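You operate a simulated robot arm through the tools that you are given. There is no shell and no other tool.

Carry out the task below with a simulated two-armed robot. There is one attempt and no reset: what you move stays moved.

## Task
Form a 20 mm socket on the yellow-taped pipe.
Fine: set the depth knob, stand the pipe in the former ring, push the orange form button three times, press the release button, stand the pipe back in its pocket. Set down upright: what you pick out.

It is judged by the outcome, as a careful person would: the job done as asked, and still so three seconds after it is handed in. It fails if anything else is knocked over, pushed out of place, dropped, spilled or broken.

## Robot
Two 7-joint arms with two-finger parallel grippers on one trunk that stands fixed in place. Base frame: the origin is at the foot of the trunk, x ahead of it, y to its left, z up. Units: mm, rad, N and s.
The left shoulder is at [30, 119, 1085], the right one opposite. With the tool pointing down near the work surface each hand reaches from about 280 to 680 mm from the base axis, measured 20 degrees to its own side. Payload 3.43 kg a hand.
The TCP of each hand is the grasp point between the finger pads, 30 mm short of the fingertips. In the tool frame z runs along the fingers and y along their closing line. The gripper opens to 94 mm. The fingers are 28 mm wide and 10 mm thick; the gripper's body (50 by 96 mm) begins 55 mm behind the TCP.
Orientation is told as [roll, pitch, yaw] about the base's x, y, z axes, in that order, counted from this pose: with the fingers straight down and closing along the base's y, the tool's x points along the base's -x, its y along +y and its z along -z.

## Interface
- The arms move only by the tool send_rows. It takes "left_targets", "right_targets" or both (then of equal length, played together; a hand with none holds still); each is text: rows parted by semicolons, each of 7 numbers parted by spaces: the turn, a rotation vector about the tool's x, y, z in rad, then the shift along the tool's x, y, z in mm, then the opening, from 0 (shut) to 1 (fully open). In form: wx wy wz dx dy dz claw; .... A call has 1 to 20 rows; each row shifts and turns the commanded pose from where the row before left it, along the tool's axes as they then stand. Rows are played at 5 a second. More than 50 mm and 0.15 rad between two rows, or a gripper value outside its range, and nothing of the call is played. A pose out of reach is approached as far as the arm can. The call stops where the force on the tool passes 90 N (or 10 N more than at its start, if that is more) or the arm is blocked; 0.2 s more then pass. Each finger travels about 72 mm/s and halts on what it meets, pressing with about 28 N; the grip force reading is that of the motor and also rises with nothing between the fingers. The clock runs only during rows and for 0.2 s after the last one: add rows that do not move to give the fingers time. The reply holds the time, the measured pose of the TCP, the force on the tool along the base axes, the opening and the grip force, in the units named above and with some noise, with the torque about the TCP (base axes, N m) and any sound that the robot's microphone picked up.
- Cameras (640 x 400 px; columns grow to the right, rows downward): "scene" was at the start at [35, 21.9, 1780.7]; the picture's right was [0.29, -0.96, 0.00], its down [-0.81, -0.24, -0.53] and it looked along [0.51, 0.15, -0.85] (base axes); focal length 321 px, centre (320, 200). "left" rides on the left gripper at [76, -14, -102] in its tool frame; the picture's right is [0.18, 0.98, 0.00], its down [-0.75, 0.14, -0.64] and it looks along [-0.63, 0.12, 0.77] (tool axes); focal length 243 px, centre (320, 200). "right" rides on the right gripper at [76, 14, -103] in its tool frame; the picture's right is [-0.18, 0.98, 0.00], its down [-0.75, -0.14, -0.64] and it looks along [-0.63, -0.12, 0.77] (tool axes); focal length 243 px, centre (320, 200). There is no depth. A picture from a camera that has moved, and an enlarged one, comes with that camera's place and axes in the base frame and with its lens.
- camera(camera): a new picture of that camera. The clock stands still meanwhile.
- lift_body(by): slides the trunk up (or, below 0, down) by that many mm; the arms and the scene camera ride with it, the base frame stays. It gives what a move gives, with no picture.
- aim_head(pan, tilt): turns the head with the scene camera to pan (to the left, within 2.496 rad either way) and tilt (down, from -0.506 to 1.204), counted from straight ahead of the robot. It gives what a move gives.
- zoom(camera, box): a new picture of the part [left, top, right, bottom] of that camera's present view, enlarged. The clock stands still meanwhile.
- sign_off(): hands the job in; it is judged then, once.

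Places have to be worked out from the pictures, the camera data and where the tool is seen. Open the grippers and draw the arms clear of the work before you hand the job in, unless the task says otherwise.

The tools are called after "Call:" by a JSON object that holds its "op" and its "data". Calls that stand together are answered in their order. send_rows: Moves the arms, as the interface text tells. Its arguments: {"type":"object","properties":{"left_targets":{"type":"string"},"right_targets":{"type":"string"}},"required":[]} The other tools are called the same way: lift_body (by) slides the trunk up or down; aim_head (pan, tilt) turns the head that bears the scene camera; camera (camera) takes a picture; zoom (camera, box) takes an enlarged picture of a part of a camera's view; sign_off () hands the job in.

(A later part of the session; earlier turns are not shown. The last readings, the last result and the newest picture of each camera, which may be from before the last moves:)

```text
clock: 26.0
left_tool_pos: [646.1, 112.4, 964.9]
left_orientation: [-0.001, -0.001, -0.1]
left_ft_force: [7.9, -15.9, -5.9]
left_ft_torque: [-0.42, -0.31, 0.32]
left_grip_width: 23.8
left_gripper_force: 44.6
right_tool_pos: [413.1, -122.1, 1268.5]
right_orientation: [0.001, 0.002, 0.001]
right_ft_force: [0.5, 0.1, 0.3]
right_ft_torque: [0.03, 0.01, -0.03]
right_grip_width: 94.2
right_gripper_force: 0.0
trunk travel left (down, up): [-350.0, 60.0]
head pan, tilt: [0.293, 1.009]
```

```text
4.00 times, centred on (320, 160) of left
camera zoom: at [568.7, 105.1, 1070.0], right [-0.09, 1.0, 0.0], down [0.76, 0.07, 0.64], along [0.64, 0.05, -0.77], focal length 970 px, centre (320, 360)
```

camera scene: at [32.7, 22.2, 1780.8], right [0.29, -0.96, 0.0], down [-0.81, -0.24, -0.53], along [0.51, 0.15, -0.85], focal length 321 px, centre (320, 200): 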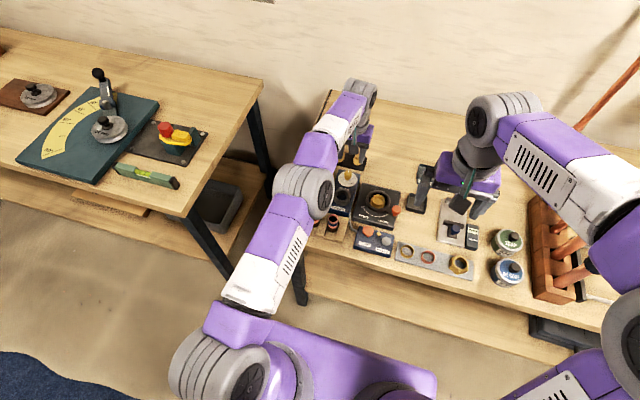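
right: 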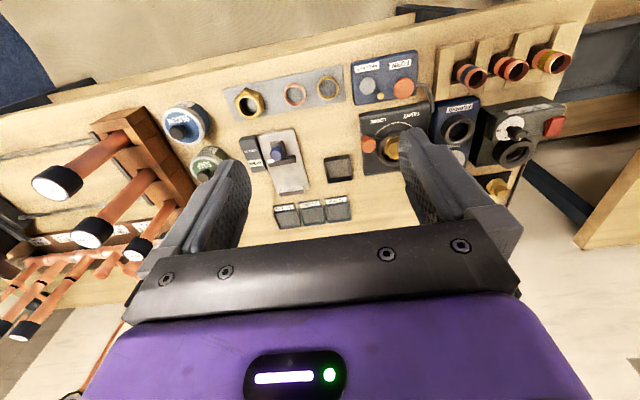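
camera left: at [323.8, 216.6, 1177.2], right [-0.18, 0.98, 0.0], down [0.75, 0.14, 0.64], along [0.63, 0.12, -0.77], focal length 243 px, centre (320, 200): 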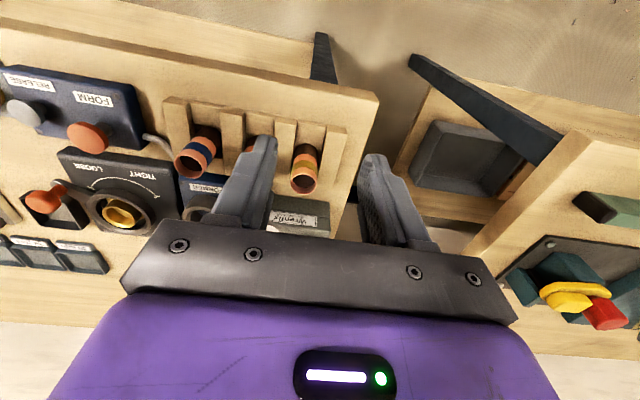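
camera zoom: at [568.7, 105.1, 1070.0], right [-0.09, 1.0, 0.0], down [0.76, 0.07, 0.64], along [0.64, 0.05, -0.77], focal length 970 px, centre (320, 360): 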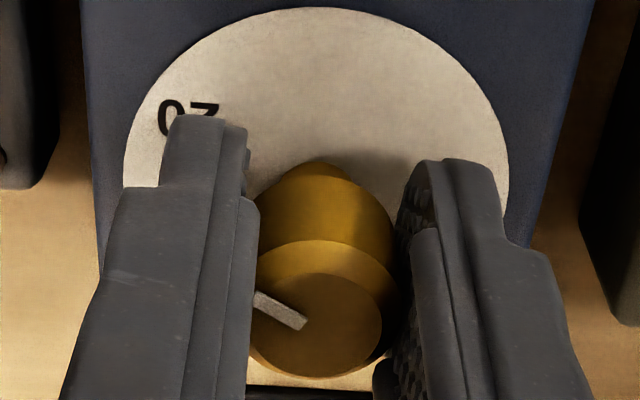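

The pointer kept its place relative to the fingers, so the knob moved about 5°. I'll release, rise and check it.

Call:
{"op": "send_rows", "data": {"left_targets": "0 0 0 0 0 0 0.3; 0 0 0 0 0 0 0.55; 0 0 0 0 0 0 0.55; 0 0 0 0 0 -16 0.55; 0 0 0 0 0 -16 0.55; 0 0 0 0 0 -16 0.55; 0 0 -0.1 0 0 0 0.55; 0 0 0 0 0 0 0.55"}}

Call:
{"op": "zoom", "data": {"camera": "left", "box": [260, 90, 360, 160]}}

Call:
{"op": "zoom", "data": {"camera": "left", "box": [220, 60, 420, 190]}}

```text
clock: 27.8
left_tool_pos: [644.4, 113.5, 1013.8]
left_orientation: [0.0, 0.0, 0.001]
left_ft_force: [-0.3, -0.1, 0.4]
left_ft_torque: [-0.01, 0.0, -0.01]
left_grip_width: 51.8
left_gripper_force: 0.1
right_tool_pos: [412.3, -118.9, 1269.0]
right_orientation: [0.0, 0.0, -0.001]
right_ft_force: [0.0, 0.3, -0.3]
right_ft_torque: [-0.02, -0.02, -0.03]
right_grip_width: 94.1
right_gripper_force: 0.2
trunk travel left (down, up): [-350.0, 60.0]
head pan, tilt: [0.293, 1.009]
```

```text
5.71 times, centred on (310, 125) of left
camera zoom: at [567.3, 98.2, 1119.0], right [-0.18, 0.98, 0.0], down [0.75, 0.14, 0.64], along [0.63, 0.12, -0.77], focal length 1386 px, centre (377, 629)
```

zoom: 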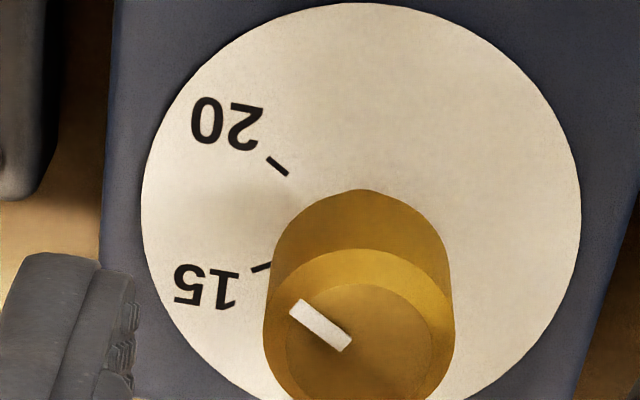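

```text
3.08 times, centred on (320, 125) of left
camera zoom: at [567.3, 98.2, 1119.0], right [-0.18, 0.98, 0.0], down [0.75, 0.14, 0.64], along [0.63, 0.12, -0.77], focal length 746 px, centre (320, 431)
```

zoom: 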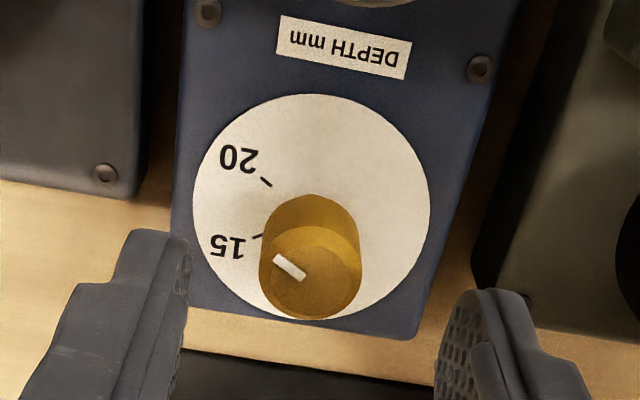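

The pointer now reads −118.8° against the 20 tick at −119.2°, so depth is set to 20. Next I'll rise, move above the yellow-taped pipe at about (483, 231), and check alignment from above.

Call:
{"op": "send_rows", "data": {"left_targets": "0 0 0 0 0 -25 0.5; 0 0 0 0 0 -25 0.5; 0 0 0 32 10 -4 0.5; 0 0 0 32 26 -4 0.5; 0 0 0 32 27 -4 0.5; 0 0 0 32 27 0 0.5; 0 0 0 32 27 0 0.5; 0 0 0 0 0 0 0.5"}}

Call:
{"op": "camera", "data": {"camera": "left"}}

Call:
{"op": "zoom", "data": {"camera": "left", "box": [220, 40, 420, 165]}}

```text
clock: 29.6
left_tool_pos: [484.5, 233.5, 1076.0]
left_orientation: [0.0, 0.0, 0.0]
left_ft_force: [0.3, -0.4, -1.0]
left_ft_torque: [-0.01, 0.0, 0.02]
left_grip_width: 46.9
left_gripper_force: 0.0
right_tool_pos: [412.9, -120.3, 1267.7]
right_orientation: [-0.001, 0.0, 0.001]
right_ft_force: [0.3, -0.9, 0.6]
right_ft_torque: [0.02, 0.02, 0.02]
right_grip_width: 93.9
right_gripper_force: 0.0
trunk travel left (down, up): [-350.0, 60.0]
head pan, tilt: [0.293, 1.009]
```

```text
taken
camera left: at [407.0, 218.8, 1180.3], right [-0.18, 0.98, 0.0], down [0.75, 0.14, 0.64], along [0.63, 0.12, -0.77], focal length 243 px, centre (320, 200)
```

left: 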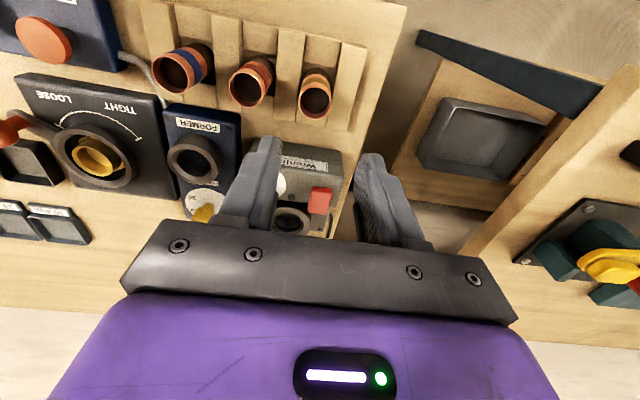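

```text
3.20 times, centred on (320, 102) of left
camera zoom: at [407.0, 218.8, 1180.3], right [-0.18, 0.98, 0.0], down [0.75, 0.14, 0.64], along [0.63, 0.12, -0.77], focal length 776 px, centre (320, 512)
```

zoom: 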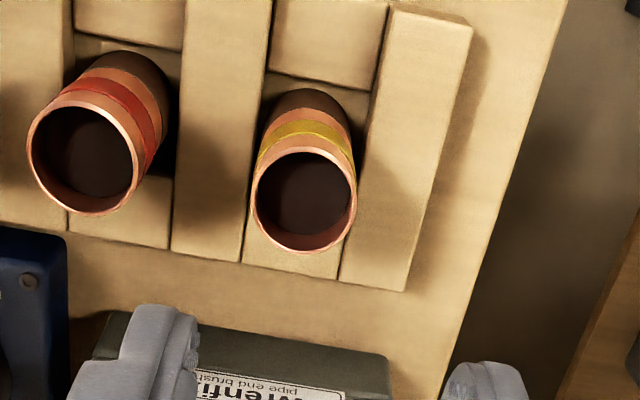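

The yellow pipe's rim is about 5 mm nearer and 5.6 mm to the right of the hand. I'll correct that, lower to 20 mm above the rim, and look again.

Call:
{"op": "send_rows", "data": {"left_targets": "0 0 0 5 -5.6 0 0.5; 0 0 0 0 0 35 0.5; 0 0 0 0 0 35 0.5; 0 0 0 0 0 0 0.5"}}

Call:
{"op": "zoom", "data": {"camera": "left", "box": [200, 60, 440, 220]}}

Call:
{"op": "zoom", "data": {"camera": "scene", "box": [260, 150, 380, 250]}}

```text
clock: 30.6
left_tool_pos: [479.9, 226.4, 1008.6]
left_orientation: [-0.002, -0.001, -0.001]
left_ft_force: [1.3, 0.4, 0.0]
left_ft_torque: [0.01, 0.01, 0.03]
left_grip_width: 47.0
left_gripper_force: 0.0
right_tool_pos: [411.6, -120.4, 1269.2]
right_orientation: [0.001, 0.001, -0.002]
right_ft_force: [-0.2, 0.5, -0.5]
right_ft_torque: [0.01, -0.01, 0.01]
right_grip_width: 94.0
right_gripper_force: 0.0
trunk travel left (down, up): [-350.0, 60.0]
head pan, tilt: [0.293, 1.009]
```

```text
2.50 times, centred on (320, 140) of left
camera zoom: at [403.4, 211.2, 1112.2], right [-0.18, 0.98, 0.0], down [0.75, 0.14, 0.64], along [0.63, 0.12, -0.77], focal length 606 px, centre (320, 350)
```

zoom: 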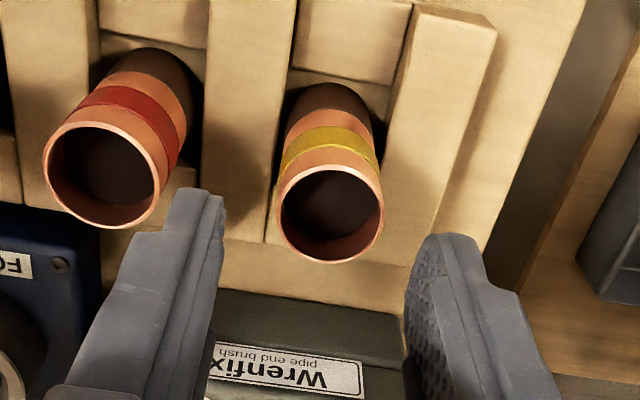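

```text
4.00 times, centred on (320, 200) of scene
camera zoom: at [34.7, 21.8, 1780.8], right [0.29, -0.96, 0.0], down [-0.81, -0.24, -0.53], along [0.51, 0.15, -0.85], focal length 1285 px, centre (320, 200)
```

zoom: 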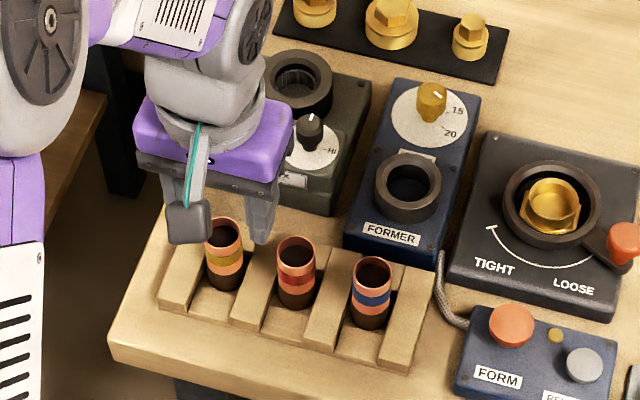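

The pipe is now about 3 mm to the left of centre, and the red pipe is clear of the left finger by roughly 10 mm. I'll correct that and lower so the fingertips overlap the pipe by about 20 mm, staying above the wooden ridges.

Call:
{"op": "send_rows", "data": {"left_targets": "0 0 0 0 3 0 0.47; 0 0 0 0 0 21 0.47; 0 0 0 0 0 21 0.47; 0 0 0 0 0 0 0.47"}}

Call:
{"op": "camera", "data": {"camera": "left"}}

Call:
{"op": "zoom", "data": {"camera": "scene", "box": [270, 170, 370, 240]}}

```text
clock: 31.6
left_tool_pos: [482.1, 230.6, 965.6]
left_orientation: [0.0, 0.0, -0.001]
left_ft_force: [-0.5, -0.1, 0.7]
left_ft_torque: [0.0, -0.02, -0.04]
left_grip_width: 44.1
left_gripper_force: 0.0
right_tool_pos: [412.6, -120.5, 1269.2]
right_orientation: [0.001, 0.0, 0.0]
right_ft_force: [1.0, -0.2, 1.2]
right_ft_torque: [0.04, -0.01, -0.02]
right_grip_width: 93.8
right_gripper_force: 0.1
trunk travel left (down, up): [-350.0, 60.0]
head pan, tilt: [0.293, 1.009]
```

```text
taken
camera left: at [405.3, 215.7, 1069.3], right [-0.18, 0.98, 0.0], down [0.75, 0.14, 0.64], along [0.63, 0.12, -0.77], focal length 243 px, centre (320, 200)
```

left: 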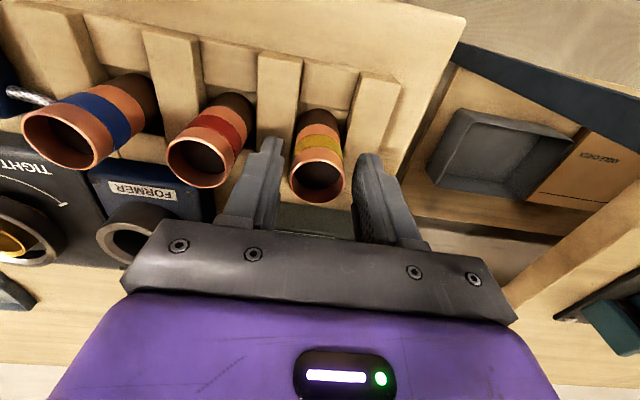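

```text
5.71 times, centred on (320, 205) of scene
camera zoom: at [34.6, 21.9, 1780.8], right [0.29, -0.96, 0.0], down [-0.81, -0.24, -0.53], along [0.51, 0.15, -0.85], focal length 1836 px, centre (320, 171)
```

zoom: 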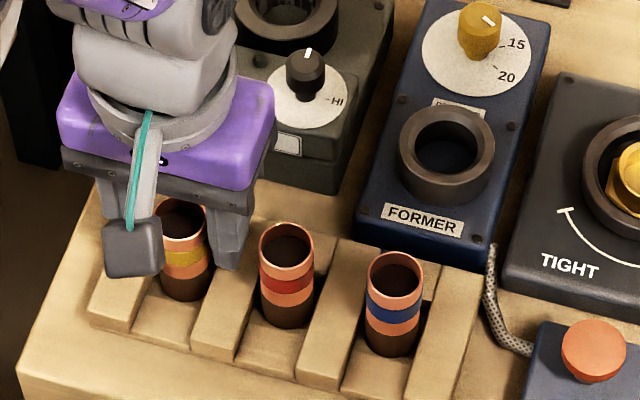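

The pipe is centred between the fingers to about a millimetre. I'll go 4 mm lower and close on it.

Call:
{"op": "send_rows", "data": {"left_targets": "0 0 0 1.5 -0.8 4 0.47; 0 0 0 0 0 0 0.35; 0 0 0 0 0 0 0.2; 0 0 0 0 0 0 0; 0 0 0 0 0 0 0; 0 0 0 0 0 0 0"}}

Call:
{"op": "zoom", "data": {"camera": "left", "box": [220, 80, 420, 220]}}

```text
clock: 33.0
left_tool_pos: [479.2, 229.6, 960.2]
left_orientation: [-0.001, -0.001, -0.001]
left_ft_force: [0.4, 0.2, 0.0]
left_ft_torque: [-0.03, -0.02, 0.01]
left_grip_width: 26.7
left_gripper_force: 28.1
right_tool_pos: [412.3, -119.4, 1269.3]
right_orientation: [0.0, 0.0, -0.001]
right_ft_force: [0.2, 0.1, 0.0]
right_ft_torque: [-0.01, 0.02, 0.04]
right_grip_width: 94.0
right_gripper_force: 0.1
trunk travel left (down, up): [-350.0, 60.0]
head pan, tilt: [0.293, 1.009]
```

```text
2.86 times, centred on (320, 150) of left
camera zoom: at [402.7, 214.2, 1064.7], right [-0.18, 0.98, 0.0], down [0.75, 0.14, 0.64], along [0.63, 0.12, -0.77], focal length 693 px, centre (320, 343)
```

zoom: 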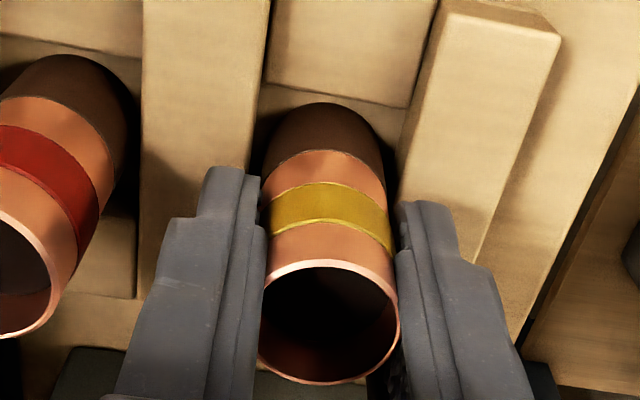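

The pipe is gripped at 26.7 mm with no side force. I'll lift it straight up 100 mm and check that it stays upright.

Call:
{"op": "send_rows", "data": {"left_targets": "0 0 0 0 0 -10 0; 0 0 0 0 0 -20 0; 0 0 0 0 0 -35 0; 0 0 0 0 0 -35 0; 0 0 0 0 0 0 0"}}

Call:
{"op": "camera", "data": {"camera": "left"}}

Call:
{"op": "zoom", "data": {"camera": "scene", "box": [270, 130, 400, 240]}}

Call:
{"op": "camera", "data": {"camera": "right"}}

```text
clock: 34.2
left_tool_pos: [479.7, 225.9, 1058.3]
left_orientation: [0.0, 0.0, 0.001]
left_ft_force: [0.1, -1.3, -0.1]
left_ft_torque: [0.01, -0.01, 0.0]
left_grip_width: 26.6
left_gripper_force: 27.5
right_tool_pos: [413.6, -119.9, 1269.5]
right_orientation: [0.001, 0.0, 0.0]
right_ft_force: [0.9, 0.4, 0.2]
right_ft_torque: [-0.01, 0.0, -0.02]
right_grip_width: 93.9
right_gripper_force: 0.0
trunk travel left (down, up): [-350.0, 60.0]
head pan, tilt: [0.293, 1.009]
```

```text
taken
camera left: at [403.2, 212.5, 1162.9], right [-0.18, 0.98, 0.0], down [0.75, 0.14, 0.64], along [0.63, 0.12, -0.77], focal length 243 px, centre (320, 200)
```

left: 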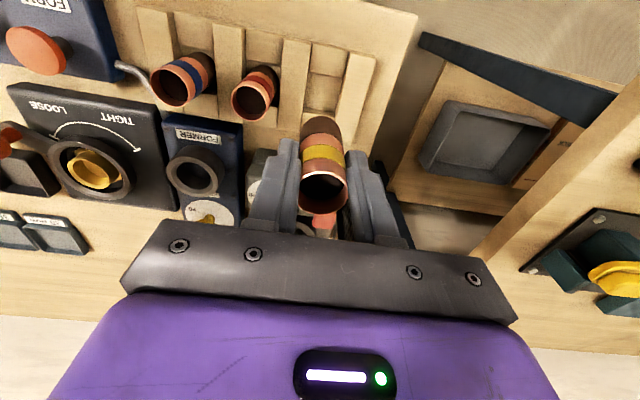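

```text
3.64 times, centred on (335, 185) of scene
camera zoom: at [35.6, 22.2, 1780.7], right [0.29, -0.96, 0.0], down [-0.81, -0.24, -0.53], along [0.51, 0.15, -0.85], focal length 1168 px, centre (266, 254)
```

zoom: 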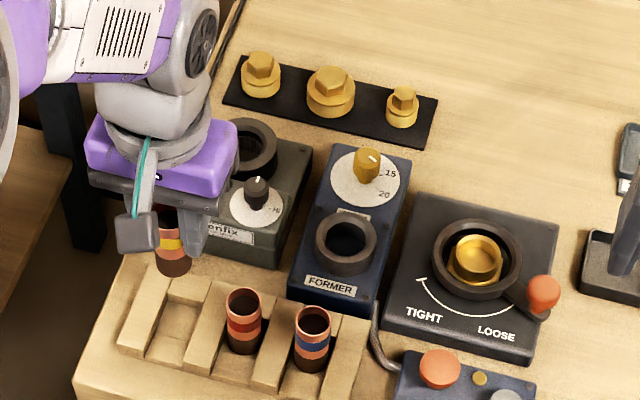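

```text
taken
camera right: at [336.7, -106.2, 1370.9], right [0.18, 0.98, 0.0], down [0.75, -0.14, 0.64], along [0.63, -0.12, -0.77], focal length 243 px, centre (320, 200)
```

right: 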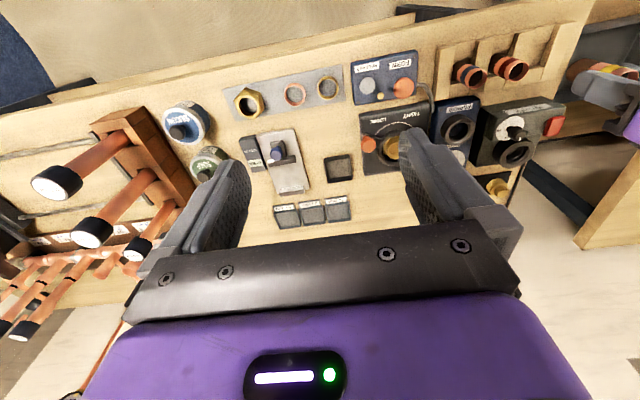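

The pipe hangs upright. Its bottom is at z≈998 with the hand at 1058, so the pipe is about 57 mm long and stood on a floor near z≈900. Now I'll carry it over toward the former ring at this height and check the alignment.

Call:
{"op": "send_rows", "data": {"left_targets": "0 0 0 0 -30 -5 0; 0 0 0 -20 -30 -5 0; 0 0 0 -22 -29 0 0; 0 0 0 -22 -29 0 0; 0 0 0 -22 0 0 0; 0 0 0 0 0 0 0"}}

Call:
{"op": "camera", "data": {"camera": "left"}}

Call:
{"op": "zoom", "data": {"camera": "left", "box": [240, 40, 400, 160]}}

Call:
{"op": "zoom", "data": {"camera": "right", "box": [380, 50, 580, 190]}}

```text
clock: 35.6
left_tool_pos: [562.4, 107.5, 1067.9]
left_orientation: [0.001, 0.0, -0.001]
left_ft_force: [-0.5, 1.2, -0.3]
left_ft_torque: [0.03, 0.0, -0.02]
left_grip_width: 26.8
left_gripper_force: 27.8
right_tool_pos: [411.8, -119.9, 1269.2]
right_orientation: [0.001, -0.001, -0.001]
right_ft_force: [-0.2, 0.1, -0.1]
right_ft_torque: [0.04, -0.01, -0.02]
right_grip_width: 93.7
right_gripper_force: 0.2
trunk travel left (down, up): [-350.0, 60.0]
head pan, tilt: [0.293, 1.009]
```

```text
taken
camera left: at [486.7, 93.0, 1171.8], right [-0.18, 0.98, 0.0], down [0.75, 0.14, 0.64], along [0.63, 0.12, -0.77], focal length 243 px, centre (320, 200)
```

left: 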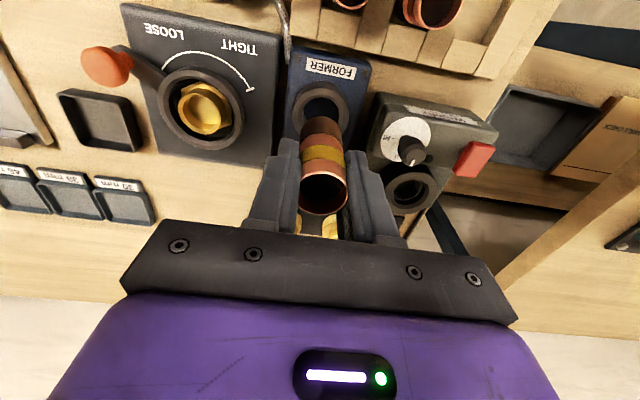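

```text
3.33 times, centred on (320, 100) of left
camera zoom: at [486.7, 93.0, 1171.8], right [-0.18, 0.98, 0.0], down [0.75, 0.14, 0.64], along [0.63, 0.12, -0.77], focal length 809 px, centre (320, 533)
```

zoom: 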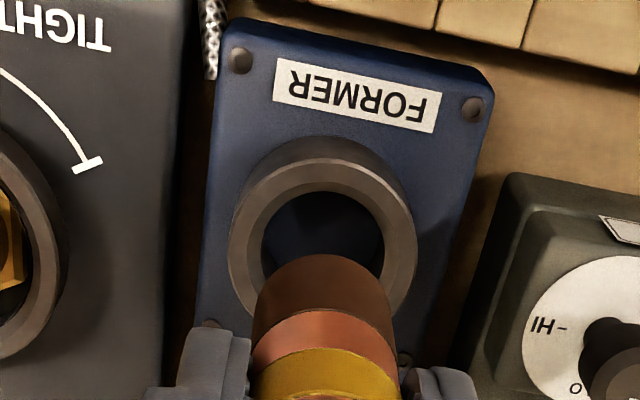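

```text
2.86 times, centred on (480, 120) of right
camera zoom: at [335.8, -106.9, 1371.2], right [0.18, 0.98, 0.0], down [0.75, -0.14, 0.64], along [0.63, -0.12, -0.77], focal length 693 px, centre (-137, 429)
```

zoom: 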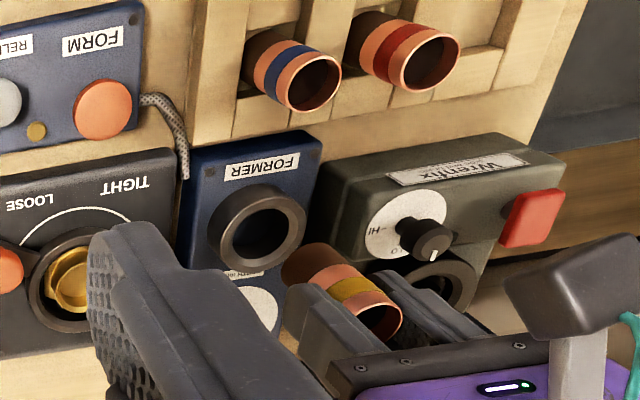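

The ring lies ahead by several millimetres and laterally almost aligned. I'll enlarge the held pipe and ring together to compare the pipe's foot with the ring centre directly.

Call:
{"op": "zoom", "data": {"camera": "left", "box": [270, 80, 374, 220]}}

Call:
{"op": "zoom", "data": {"camera": "left", "box": [284, 70, 364, 120]}}

Call:
{"op": "zoom", "data": {"camera": "scene", "box": [320, 150, 400, 210]}}

```text
2.86 times, centred on (322, 150) of left
camera zoom: at [486.7, 93.0, 1171.8], right [-0.18, 0.98, 0.0], down [0.75, 0.14, 0.64], along [0.63, 0.12, -0.77], focal length 693 px, centre (314, 343)
```

zoom: 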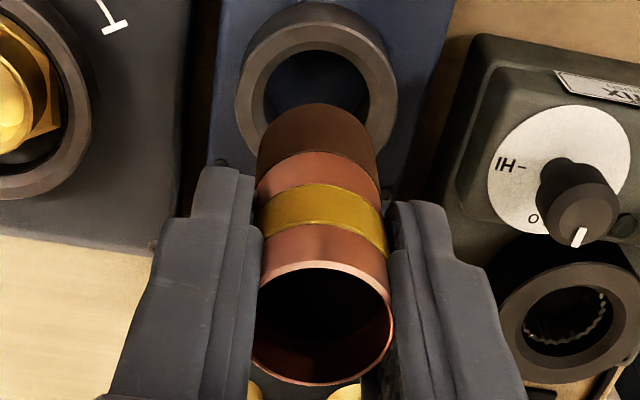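

```text
8.00 times, centred on (324, 95) of left
camera zoom: at [486.7, 93.0, 1171.8], right [-0.18, 0.98, 0.0], down [0.75, 0.14, 0.64], along [0.63, 0.12, -0.77], focal length 1941 px, centre (288, 1040)
```

zoom: 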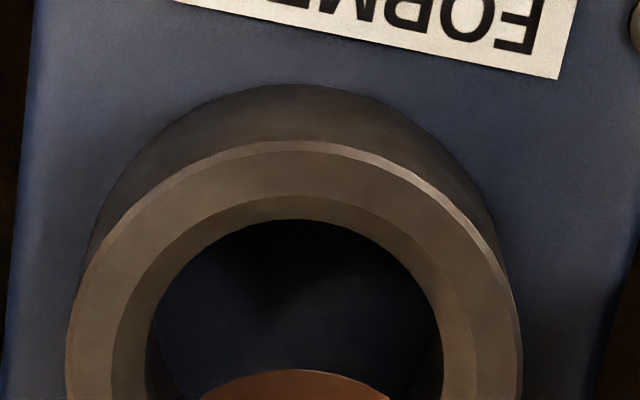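

```text
6.67 times, centred on (360, 180) of scene
camera zoom: at [34.4, 21.2, 1780.8], right [0.29, -0.96, 0.0], down [-0.81, -0.24, -0.53], along [0.51, 0.15, -0.85], focal length 2142 px, centre (53, 333)
```

zoom: 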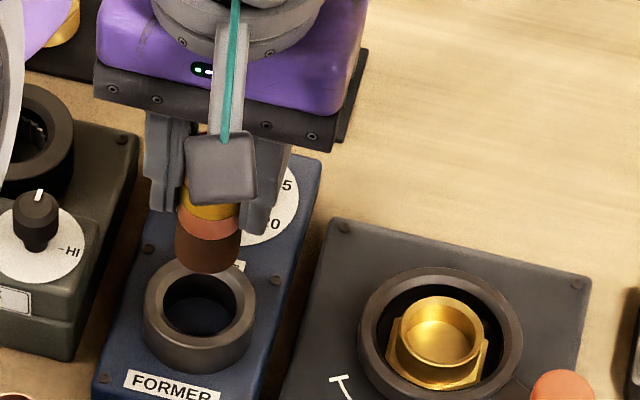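

Combining the left-camera views, the ring centre is near (568, 109) with its top at z≈952. The pipe is held about 5 mm behind the pad centre, with its foot about 51–59 mm below the grasp point. I'll move forward 10 mm and left 2 mm, then lower 40 mm and compare foot and ring at nearly the same depth.

Call:
{"op": "send_rows", "data": {"left_targets": "0 0 0 -10 2 0 0; 0 0 0 0 0 20 0; 0 0 0 0 0 20 0; 0 0 0 0 0 0 0"}}

Call:
{"op": "zoom", "data": {"camera": "left", "box": [260, 70, 380, 160]}}

Call:
{"op": "zoom", "data": {"camera": "scene", "box": [325, 165, 375, 215]}}

Call:
{"op": "zoom", "data": {"camera": "right", "box": [420, 80, 540, 180]}}

```text
clock: 36.6
left_tool_pos: [573.6, 112.2, 1029.9]
left_orientation: [-0.001, -0.001, 0.0]
left_ft_force: [0.0, -0.6, -0.1]
left_ft_torque: [-0.06, -0.03, 0.0]
left_grip_width: 26.7
left_gripper_force: 28.0
right_tool_pos: [411.5, -121.1, 1269.2]
right_orientation: [0.001, 0.0, 0.002]
right_ft_force: [-0.2, -0.2, -0.4]
right_ft_torque: [-0.01, 0.01, 0.02]
right_grip_width: 94.0
right_gripper_force: 0.0
trunk travel left (down, up): [-350.0, 60.0]
head pan, tilt: [0.293, 1.009]
```

```text
4.44 times, centred on (320, 115) of left
camera zoom: at [497.3, 96.6, 1134.1], right [-0.18, 0.98, 0.0], down [0.75, 0.14, 0.64], along [0.63, 0.12, -0.77], focal length 1078 px, centre (320, 578)
```

zoom: 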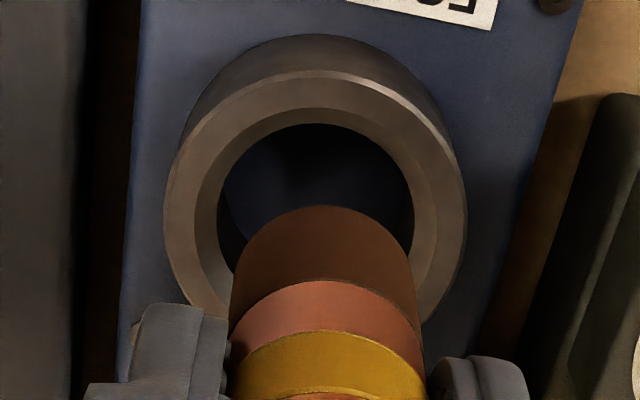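

```text
8.00 times, centred on (350, 190) of scene
camera zoom: at [34.6, 21.8, 1780.8], right [0.29, -0.96, 0.0], down [-0.81, -0.24, -0.53], along [0.51, 0.15, -0.85], focal length 2570 px, centre (80, 280)
```

zoom: 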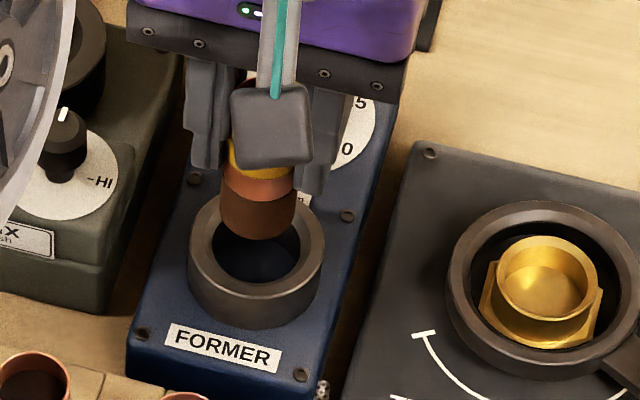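

```text
4.00 times, centred on (480, 130) of right
camera zoom: at [336.0, -106.5, 1371.1], right [0.18, 0.98, 0.0], down [0.75, -0.14, 0.64], along [0.63, -0.12, -0.77], focal length 970 px, centre (-320, 480)
```

zoom: 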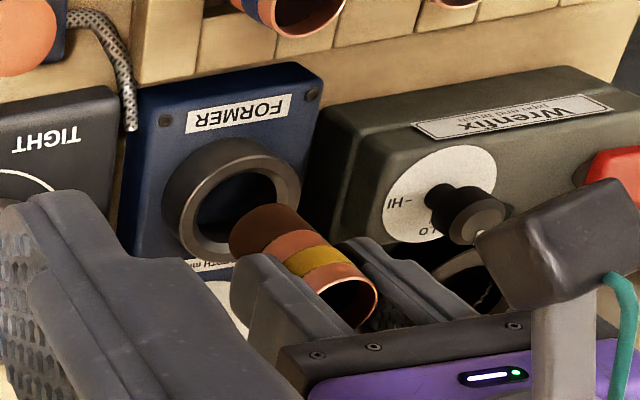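

Both cameras agree: the ring centre is about 2 mm nearer and 1 mm to the right of the pipe's foot, with roughly a 22 mm gap. I'll correct that and lower 15 mm for a final comparison.

Call:
{"op": "send_rows", "data": {"left_targets": "0 0 0 2 -1.1 0 0; 0 0 0 0 0 15 0; 0 0 0 0 0 0 0"}}

Call:
{"op": "zoom", "data": {"camera": "left", "box": [260, 70, 380, 160]}}

Call:
{"op": "zoom", "data": {"camera": "scene", "box": [325, 165, 375, 215]}}

Call:
{"op": "zoom", "data": {"camera": "right", "box": [420, 80, 540, 180]}}

```text
clock: 37.4
left_tool_pos: [572.0, 110.6, 1014.3]
left_orientation: [-0.002, 0.0, -0.001]
left_ft_force: [0.2, 0.9, 0.3]
left_ft_torque: [0.0, -0.01, 0.0]
left_grip_width: 26.5
left_gripper_force: 28.5
right_tool_pos: [412.2, -120.2, 1267.8]
right_orientation: [0.0, 0.001, 0.001]
right_ft_force: [-0.1, 0.0, 0.2]
right_ft_torque: [0.0, 0.01, 0.02]
right_grip_width: 93.9
right_gripper_force: 0.1
trunk travel left (down, up): [-350.0, 60.0]
head pan, tilt: [0.293, 1.009]
```

```text
4.44 times, centred on (320, 115) of left
camera zoom: at [495.2, 95.8, 1119.5], right [-0.18, 0.98, 0.0], down [0.75, 0.14, 0.64], along [0.63, 0.12, -0.77], focal length 1078 px, centre (320, 578)
```

zoom: 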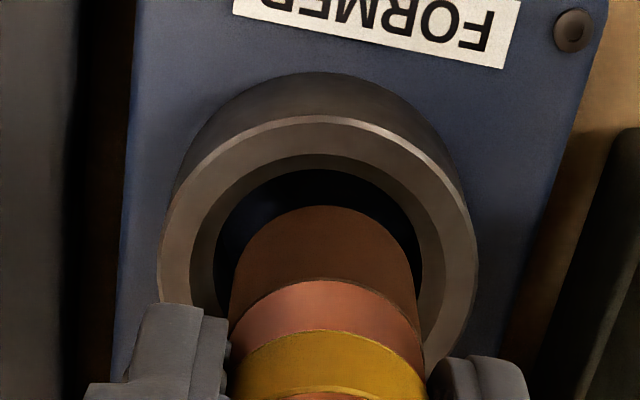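

```text
8.00 times, centred on (350, 190) of scene
camera zoom: at [34.6, 21.9, 1780.7], right [0.29, -0.96, 0.0], down [-0.81, -0.24, -0.53], along [0.51, 0.15, -0.85], focal length 2570 px, centre (80, 280)
```

zoom: 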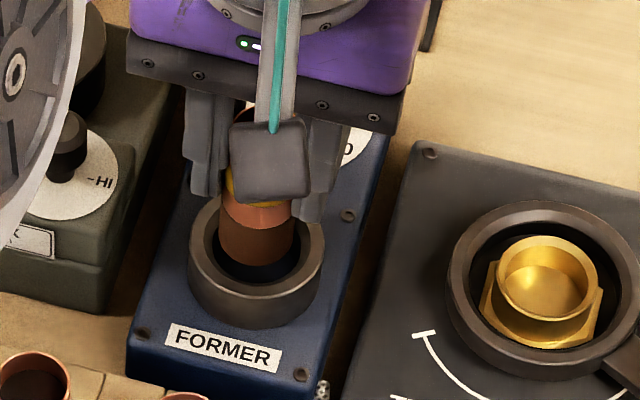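

```text
4.00 times, centred on (480, 130) of right
camera zoom: at [335.9, -106.4, 1371.2], right [0.18, 0.98, 0.0], down [0.75, -0.14, 0.64], along [0.63, -0.12, -0.77], focal length 970 px, centre (-320, 480)
```

zoom: 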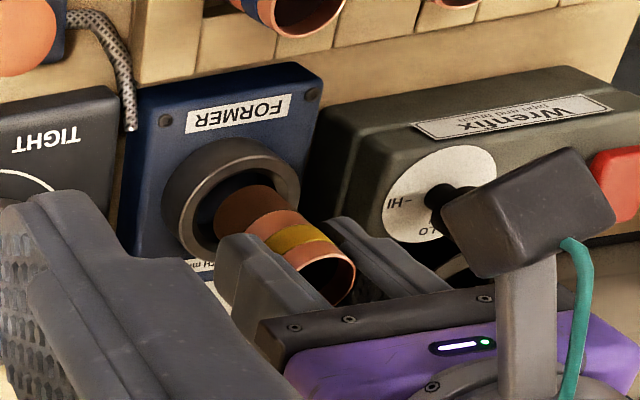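

Ring and pipe foot are now concentric to within about a millimetre in both views, with roughly a 6 mm gap. I'll lower in small steps into the hole, watching the force.

Call:
{"op": "send_rows", "data": {"left_targets": "0 0 0 0.4 -0.5 4 0; 0 0 0 0 0 4 0; 0 0 0 0 0 4 0; 0 0 0 0 0 0 0"}}

Call:
{"op": "zoom", "data": {"camera": "left", "box": [260, 70, 380, 160]}}

Call:
{"op": "zoom", "data": {"camera": "scene", "box": [325, 165, 375, 215]}}

```text
clock: 38.4
left_tool_pos: [572.5, 110.8, 1003.5]
left_orientation: [0.0, 0.001, 0.0]
left_ft_force: [-0.3, 0.0, -1.1]
left_ft_torque: [0.01, -0.02, 0.01]
left_grip_width: 26.5
left_gripper_force: 27.7
right_tool_pos: [412.0, -120.3, 1268.6]
right_orientation: [0.001, 0.0, 0.0]
right_ft_force: [0.0, -1.0, -0.3]
right_ft_torque: [0.0, 0.0, 0.02]
right_grip_width: 94.0
right_gripper_force: 0.0
trunk travel left (down, up): [-350.0, 60.0]
head pan, tilt: [0.293, 1.009]
```

```text
4.44 times, centred on (320, 115) of left
camera zoom: at [495.7, 95.7, 1107.3], right [-0.18, 0.98, 0.0], down [0.75, 0.14, 0.64], along [0.63, 0.12, -0.77], focal length 1078 px, centre (320, 578)
```

zoom: 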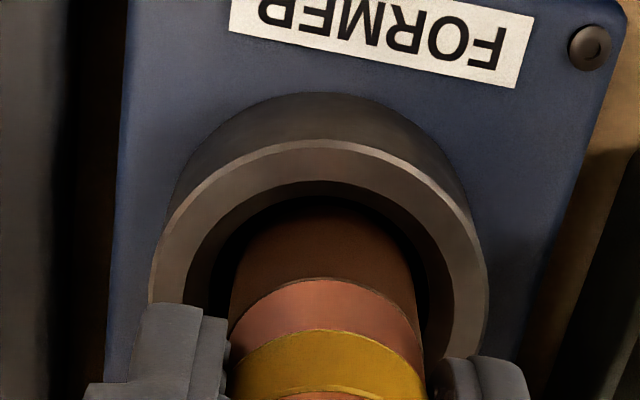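

```text
8.00 times, centred on (350, 190) of scene
camera zoom: at [34.9, 22.0, 1780.7], right [0.29, -0.96, 0.0], down [-0.81, -0.24, -0.53], along [0.51, 0.15, -0.85], focal length 2570 px, centre (80, 280)
```

zoom: 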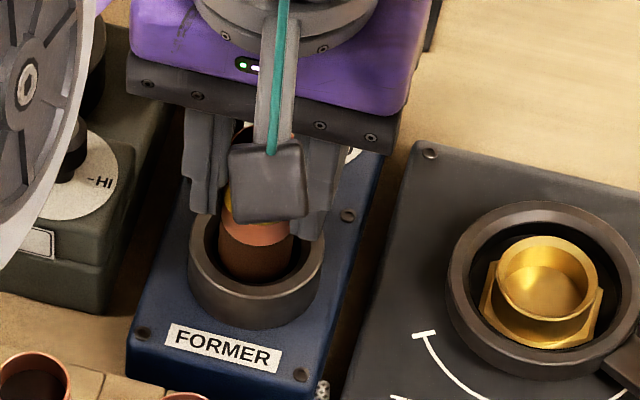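

The foot has entered the ring with no force, with small even gaps on both sides. I'll continue down in small steps.

Call:
{"op": "send_rows", "data": {"left_targets": "0 0 0 0 -0.4 4 0; 0 0 0 0 0 4 0; 0 0 0 0 0 4 0; 0 0 0 0 0 0 0"}}

Call:
{"op": "zoom", "data": {"camera": "scene", "box": [325, 165, 375, 215]}}

Call:
{"op": "zoom", "data": {"camera": "left", "box": [260, 70, 380, 160]}}

```text
clock: 39.4
left_tool_pos: [571.8, 108.3, 991.2]
left_orientation: [0.0, -0.001, 0.0]
left_ft_force: [1.3, 0.1, -0.9]
left_ft_torque: [-0.03, -0.01, -0.03]
left_grip_width: 26.8
left_gripper_force: 28.2
right_tool_pos: [413.1, -120.3, 1267.8]
right_orientation: [0.001, 0.0, 0.001]
right_ft_force: [-0.5, -0.3, -0.2]
right_ft_torque: [0.02, 0.0, 0.0]
right_grip_width: 93.9
right_gripper_force: 0.2
trunk travel left (down, up): [-350.0, 60.0]
head pan, tilt: [0.293, 1.009]
```

```text
8.00 times, centred on (350, 190) of scene
camera zoom: at [35.0, 22.0, 1780.7], right [0.29, -0.96, 0.0], down [-0.81, -0.24, -0.53], along [0.51, 0.15, -0.85], focal length 2570 px, centre (80, 280)
```

zoom: 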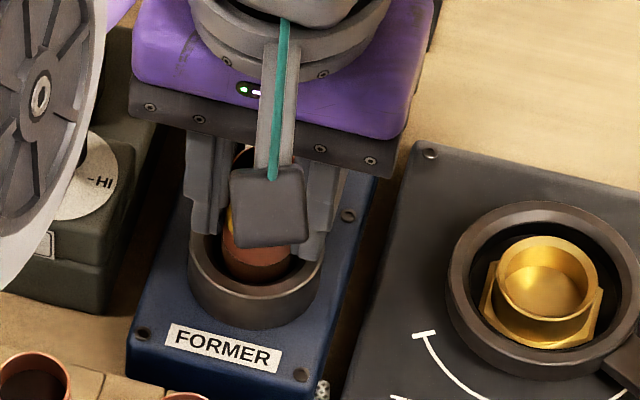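

```text
4.44 times, centred on (320, 115) of left
camera zoom: at [495.2, 94.4, 1094.8], right [-0.18, 0.98, 0.0], down [0.75, 0.14, 0.64], along [0.63, 0.12, -0.77], focal length 1078 px, centre (320, 578)
```

zoom: 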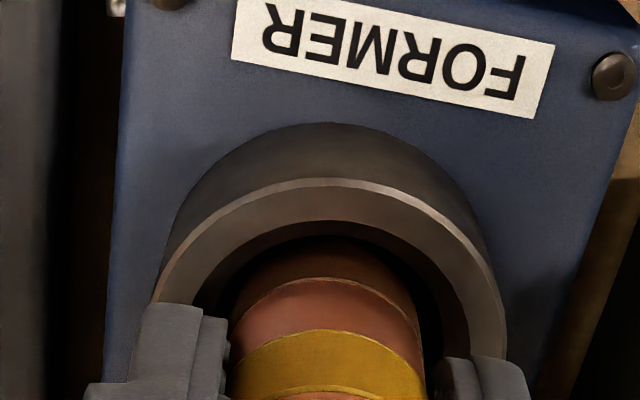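

Still free, and the fingertips are about 9 mm above the ring's top. I'll lower further in 2–3 mm steps, watching for contact at the bottom.

Call:
{"op": "send_rows", "data": {"left_targets": "0 0 0 0 0 3 0; 0 0 0 0 0 2 0; 0 0 0 0 0 0 0"}}

```text
clock: 40.2
left_tool_pos: [572.8, 108.8, 988.3]
left_orientation: [0.0, -0.005, 0.001]
left_ft_force: [-0.6, 1.0, 9.8]
left_ft_torque: [0.13, -0.01, 0.01]
left_grip_width: 26.7
left_gripper_force: 28.3
right_tool_pos: [411.3, -120.3, 1269.6]
right_orientation: [0.0, -0.002, 0.0]
right_ft_force: [0.1, -0.4, 0.5]
right_ft_torque: [0.02, -0.01, 0.02]
right_grip_width: 94.3
right_gripper_force: 0.0
trunk travel left (down, up): [-350.0, 60.0]
head pan, tilt: [0.293, 1.009]
```

There is 10 N of vertical force with almost no side force, so the pipe has bottomed in the ring. I'll ease up 1 mm and open the fingers moderately.

Call:
{"op": "send_rows", "data": {"left_targets": "0 0 0 0 0 -0.8 0; 0 0 0 0 0 0 0.2; 0 0 0 0 0 0 0.35; 0 0 0 0 0 0 0.47; 0 0 0 0 0 0 0.47; 0 0 0 0 0 0 0.47"}}

Call:
{"op": "camera", "data": {"camera": "left"}}

Call:
{"op": "zoom", "data": {"camera": "left", "box": [250, 90, 390, 220]}}

```text
clock: 41.6
left_tool_pos: [571.8, 109.5, 988.8]
left_orientation: [0.0, 0.0, -0.001]
left_ft_force: [0.9, 0.9, -0.2]
left_ft_torque: [0.01, -0.01, -0.04]
left_grip_width: 44.4
left_gripper_force: 0.0
right_tool_pos: [411.8, -120.2, 1269.7]
right_orientation: [-0.001, 0.0, 0.003]
right_ft_force: [-0.6, -0.5, 0.2]
right_ft_torque: [0.03, -0.01, 0.02]
right_grip_width: 94.0
right_gripper_force: 0.0
trunk travel left (down, up): [-350.0, 60.0]
head pan, tilt: [0.293, 1.009]
```

```text
taken
camera left: at [496.0, 94.1, 1091.7], right [-0.18, 0.98, 0.0], down [0.75, 0.14, 0.64], along [0.63, 0.12, -0.77], focal length 243 px, centre (320, 200)
```

left: 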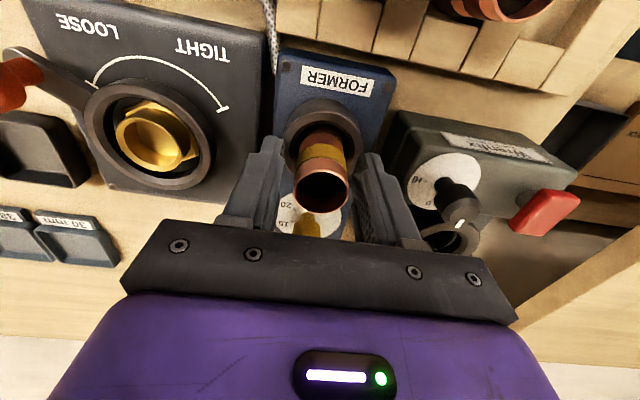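

```text
3.08 times, centred on (320, 155) of left
camera zoom: at [496.0, 94.1, 1091.7], right [-0.18, 0.98, 0.0], down [0.75, 0.14, 0.64], along [0.63, 0.12, -0.77], focal length 746 px, centre (320, 338)
```

zoom: 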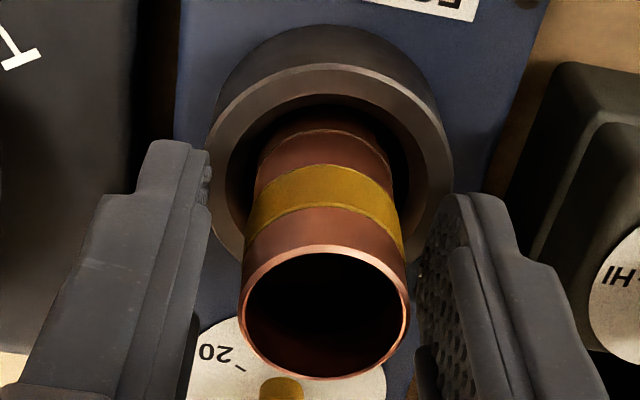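

The pipe stands upright in the ring: its rim ellipse has the level-circle ratio, and the fingers are clear on both sides. I'll raise the left hand straight up off it, move the right arm aside to the right, then carry the left hand over toward the orange button.

Call:
{"op": "send_rows", "data": {"left_targets": "0 0 0 0 0 -15 0.47; 0 0 0 0 0 -30 0.47; 0 0 0 0 0 -35 0.47; 0 0 0 0 0 0 0.47", "right_targets": "0 0 0 0 -40 0 1; 0 0 0 0 -40 0 1; 0 0 0 0 -40 0 1; 0 0 0 0 0 0 1"}}

Call:
{"op": "zoom", "data": {"camera": "left", "box": [240, 50, 400, 210]}}

Call:
{"op": "camera", "data": {"camera": "scene"}}

```text
clock: 42.6
left_tool_pos: [572.8, 109.6, 1065.3]
left_orientation: [0.0, 0.0, 0.0]
left_ft_force: [-0.5, -0.6, 0.3]
left_ft_torque: [-0.01, -0.03, 0.0]
left_grip_width: 44.3
left_gripper_force: 0.0
right_tool_pos: [412.0, -238.7, 1268.5]
right_orientation: [-0.001, 0.0, 0.0]
right_ft_force: [0.6, 0.3, 0.1]
right_ft_torque: [-0.02, 0.02, 0.0]
right_grip_width: 94.2
right_gripper_force: 0.1
trunk travel left (down, up): [-350.0, 60.0]
head pan, tilt: [0.293, 1.009]
```

```text
2.50 times, centred on (320, 130) of left
camera zoom: at [495.8, 94.1, 1170.0], right [-0.18, 0.98, 0.0], down [0.75, 0.14, 0.64], along [0.63, 0.12, -0.77], focal length 606 px, centre (320, 375)
```

zoom: 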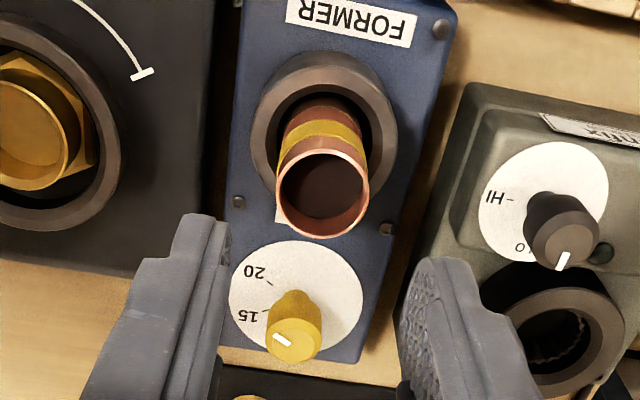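

```text
taken
camera scene: at [35.5, 22.7, 1780.7], right [0.29, -0.96, 0.0], down [-0.81, -0.24, -0.53], along [0.51, 0.15, -0.85], focal length 321 px, centre (320, 200)
```

scene: 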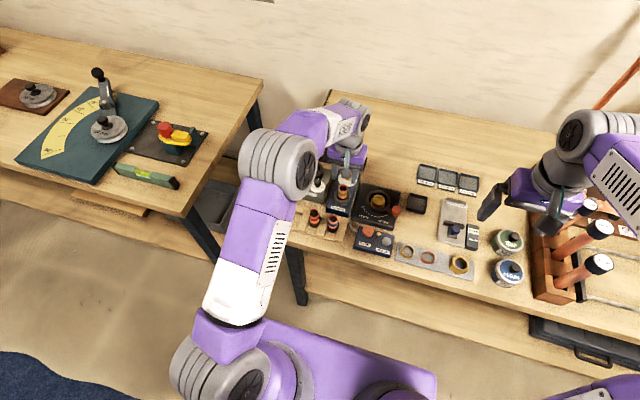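

The pipe stands well in the ring and the dial still reads 20. I'll move the left hand over the orange button near (475, 8) and close the fingers on the way.

Call:
{"op": "send_rows", "data": {"left_targets": "0 0 0 25 -26 0 0.2; 0 0 0 25 -26 0 0; 0 0 0 24 -25 0 0; 0 0 0 24 -25 0 0; 0 0 0 0 0 0 0; 0 0 0 0 0 0 0"}}

Call:
{"op": "camera", "data": {"camera": "left"}}

Call:
{"op": "zoom", "data": {"camera": "left", "box": [240, 60, 400, 200]}}

Call:
{"op": "zoom", "data": {"camera": "scene", "box": [330, 180, 430, 260]}}

```text
clock: 44.0
left_tool_pos: [474.5, 6.3, 1065.7]
left_orientation: [-0.002, 0.0, 0.001]
left_ft_force: [0.8, 0.6, 0.2]
left_ft_torque: [0.0, 0.01, -0.02]
left_grip_width: 0.1
left_gripper_force: 28.1
right_tool_pos: [412.6, -239.0, 1269.2]
right_orientation: [-0.001, -0.001, 0.0]
right_ft_force: [-0.2, -0.2, 0.3]
right_ft_torque: [-0.02, -0.01, 0.02]
right_grip_width: 94.0
right_gripper_force: 0.1
trunk travel left (down, up): [-350.0, 60.0]
head pan, tilt: [0.293, 1.009]
```

```text
taken
camera left: at [397.8, -7.0, 1170.4], right [-0.18, 0.98, 0.0], down [0.75, 0.14, 0.64], along [0.63, 0.12, -0.77], focal length 243 px, centre (320, 200)
```

left: 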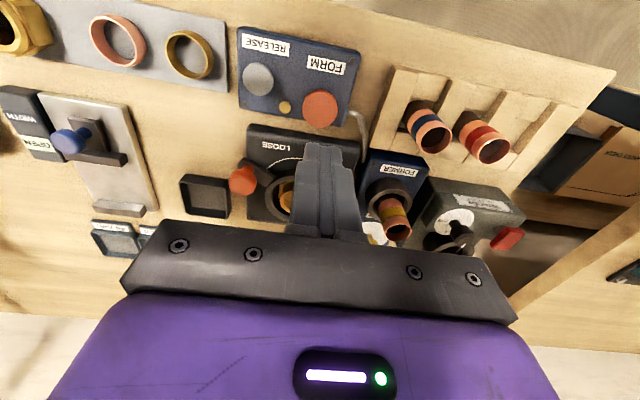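

```text
2.86 times, centred on (320, 130) of left
camera zoom: at [397.8, -7.0, 1170.4], right [-0.18, 0.98, 0.0], down [0.75, 0.14, 0.64], along [0.63, 0.12, -0.77], focal length 693 px, centre (320, 400)
```

zoom: 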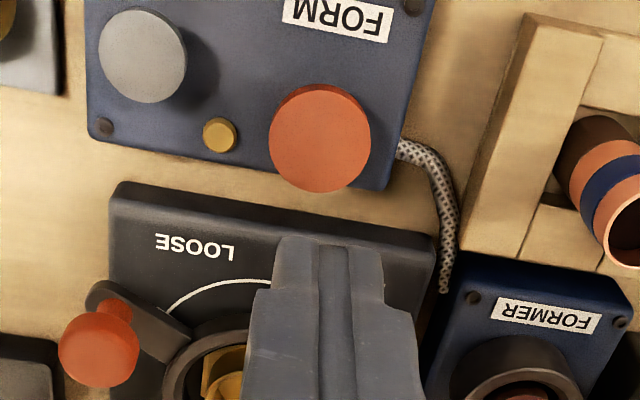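

```text
5.00 times, centred on (380, 220) of scene
camera zoom: at [34.5, 21.4, 1780.7], right [0.29, -0.96, 0.0], down [-0.81, -0.24, -0.53], along [0.51, 0.15, -0.85], focal length 1606 px, centre (20, 100)
```

zoom: 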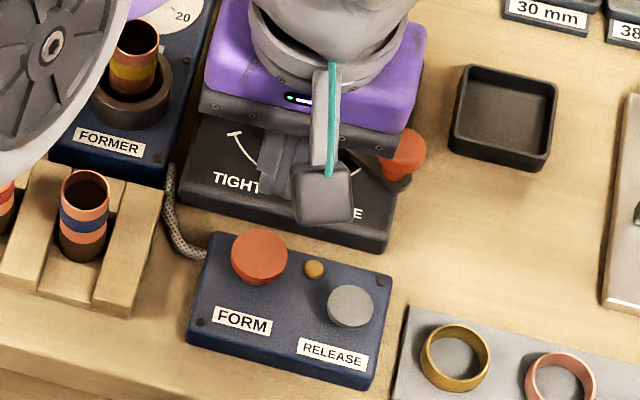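

The orange button's top face is centred under the closed fingers, about 1 mm ahead, at z≈944. I'll lower to about 15 mm above it, then approach in small steps.

Call:
{"op": "send_rows", "data": {"left_targets": "0 0 0 -1.2 0 25 0; 0 0 0 0 0 25 0; 0 0 0 0 0 25 0; 0 0 0 0 0 0 0"}}

Call:
{"op": "zoom", "data": {"camera": "left", "box": [240, 80, 400, 220]}}

Call:
{"op": "zoom", "data": {"camera": "scene", "box": [340, 200, 420, 260]}}

```text
clock: 45.0
left_tool_pos: [473.0, 7.5, 990.8]
left_orientation: [0.0, 0.001, 0.0]
left_ft_force: [-0.6, -0.8, -0.7]
left_ft_torque: [0.02, 0.0, 0.02]
left_grip_width: 0.0
left_gripper_force: 27.8
right_tool_pos: [412.6, -238.5, 1268.9]
right_orientation: [-0.001, -0.001, 0.0]
right_ft_force: [-0.1, 0.1, 0.3]
right_ft_torque: [-0.02, 0.02, 0.0]
right_grip_width: 93.9
right_gripper_force: 0.1
trunk travel left (down, up): [-350.0, 60.0]
head pan, tilt: [0.293, 1.009]
```

```text
2.86 times, centred on (320, 150) of left
camera zoom: at [397.4, -7.7, 1095.4], right [-0.18, 0.98, 0.0], down [0.75, 0.14, 0.64], along [0.63, 0.12, -0.77], focal length 693 px, centre (320, 343)
```

zoom: 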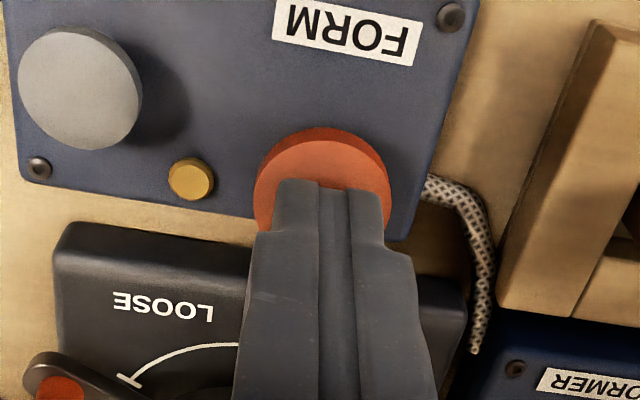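

```text
6.67 times, centred on (380, 230) of scene
camera zoom: at [34.5, 22.0, 1780.8], right [0.29, -0.96, 0.0], down [-0.81, -0.24, -0.53], along [0.51, 0.15, -0.85], focal length 2142 px, centre (-80, 0)
```

zoom: 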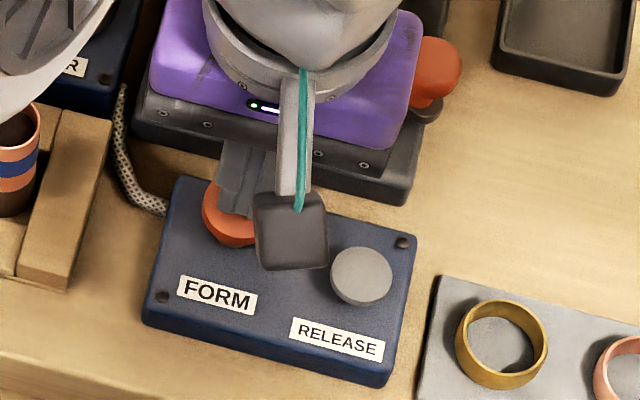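

The closed fingertips are over the middle of the orange button, with a gap of roughly 15 mm. I'll lower in small steps and watch the force.

Call:
{"op": "send_rows", "data": {"left_targets": "0 0 0 -0.5 -1 4 0; 0 0 0 0 0 4 0; 0 0 0 0 0 3 0; 0 0 0 0 0 0 0"}}

Call:
{"op": "zoom", "data": {"camera": "left", "box": [240, 80, 400, 220]}}

```text
clock: 46.0
left_tool_pos: [475.9, 5.7, 981.5]
left_orientation: [0.001, 0.0, 0.001]
left_ft_force: [0.0, 0.9, 1.7]
left_ft_torque: [0.04, 0.0, 0.0]
left_grip_width: 0.0
left_gripper_force: 28.0
right_tool_pos: [412.0, -239.7, 1268.7]
right_orientation: [0.0, -0.001, 0.001]
right_ft_force: [0.3, -0.3, 0.8]
right_ft_torque: [-0.03, 0.01, 0.0]
right_grip_width: 94.0
right_gripper_force: 0.0
trunk travel left (down, up): [-350.0, 60.0]
head pan, tilt: [0.293, 1.009]
```

```text
2.86 times, centred on (320, 150) of left
camera zoom: at [399.3, -8.3, 1085.7], right [-0.18, 0.98, 0.0], down [0.75, 0.14, 0.64], along [0.63, 0.12, -0.77], focal length 693 px, centre (320, 343)
```

zoom: 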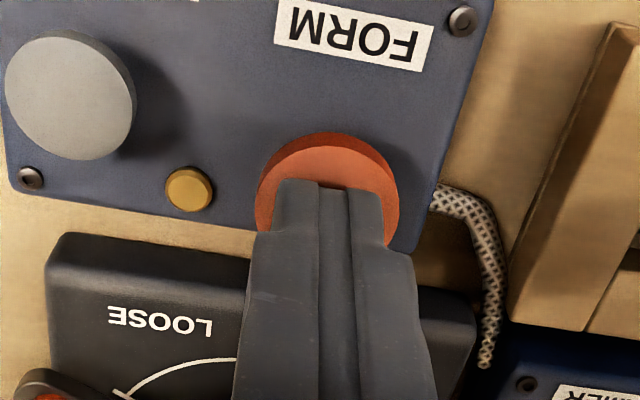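

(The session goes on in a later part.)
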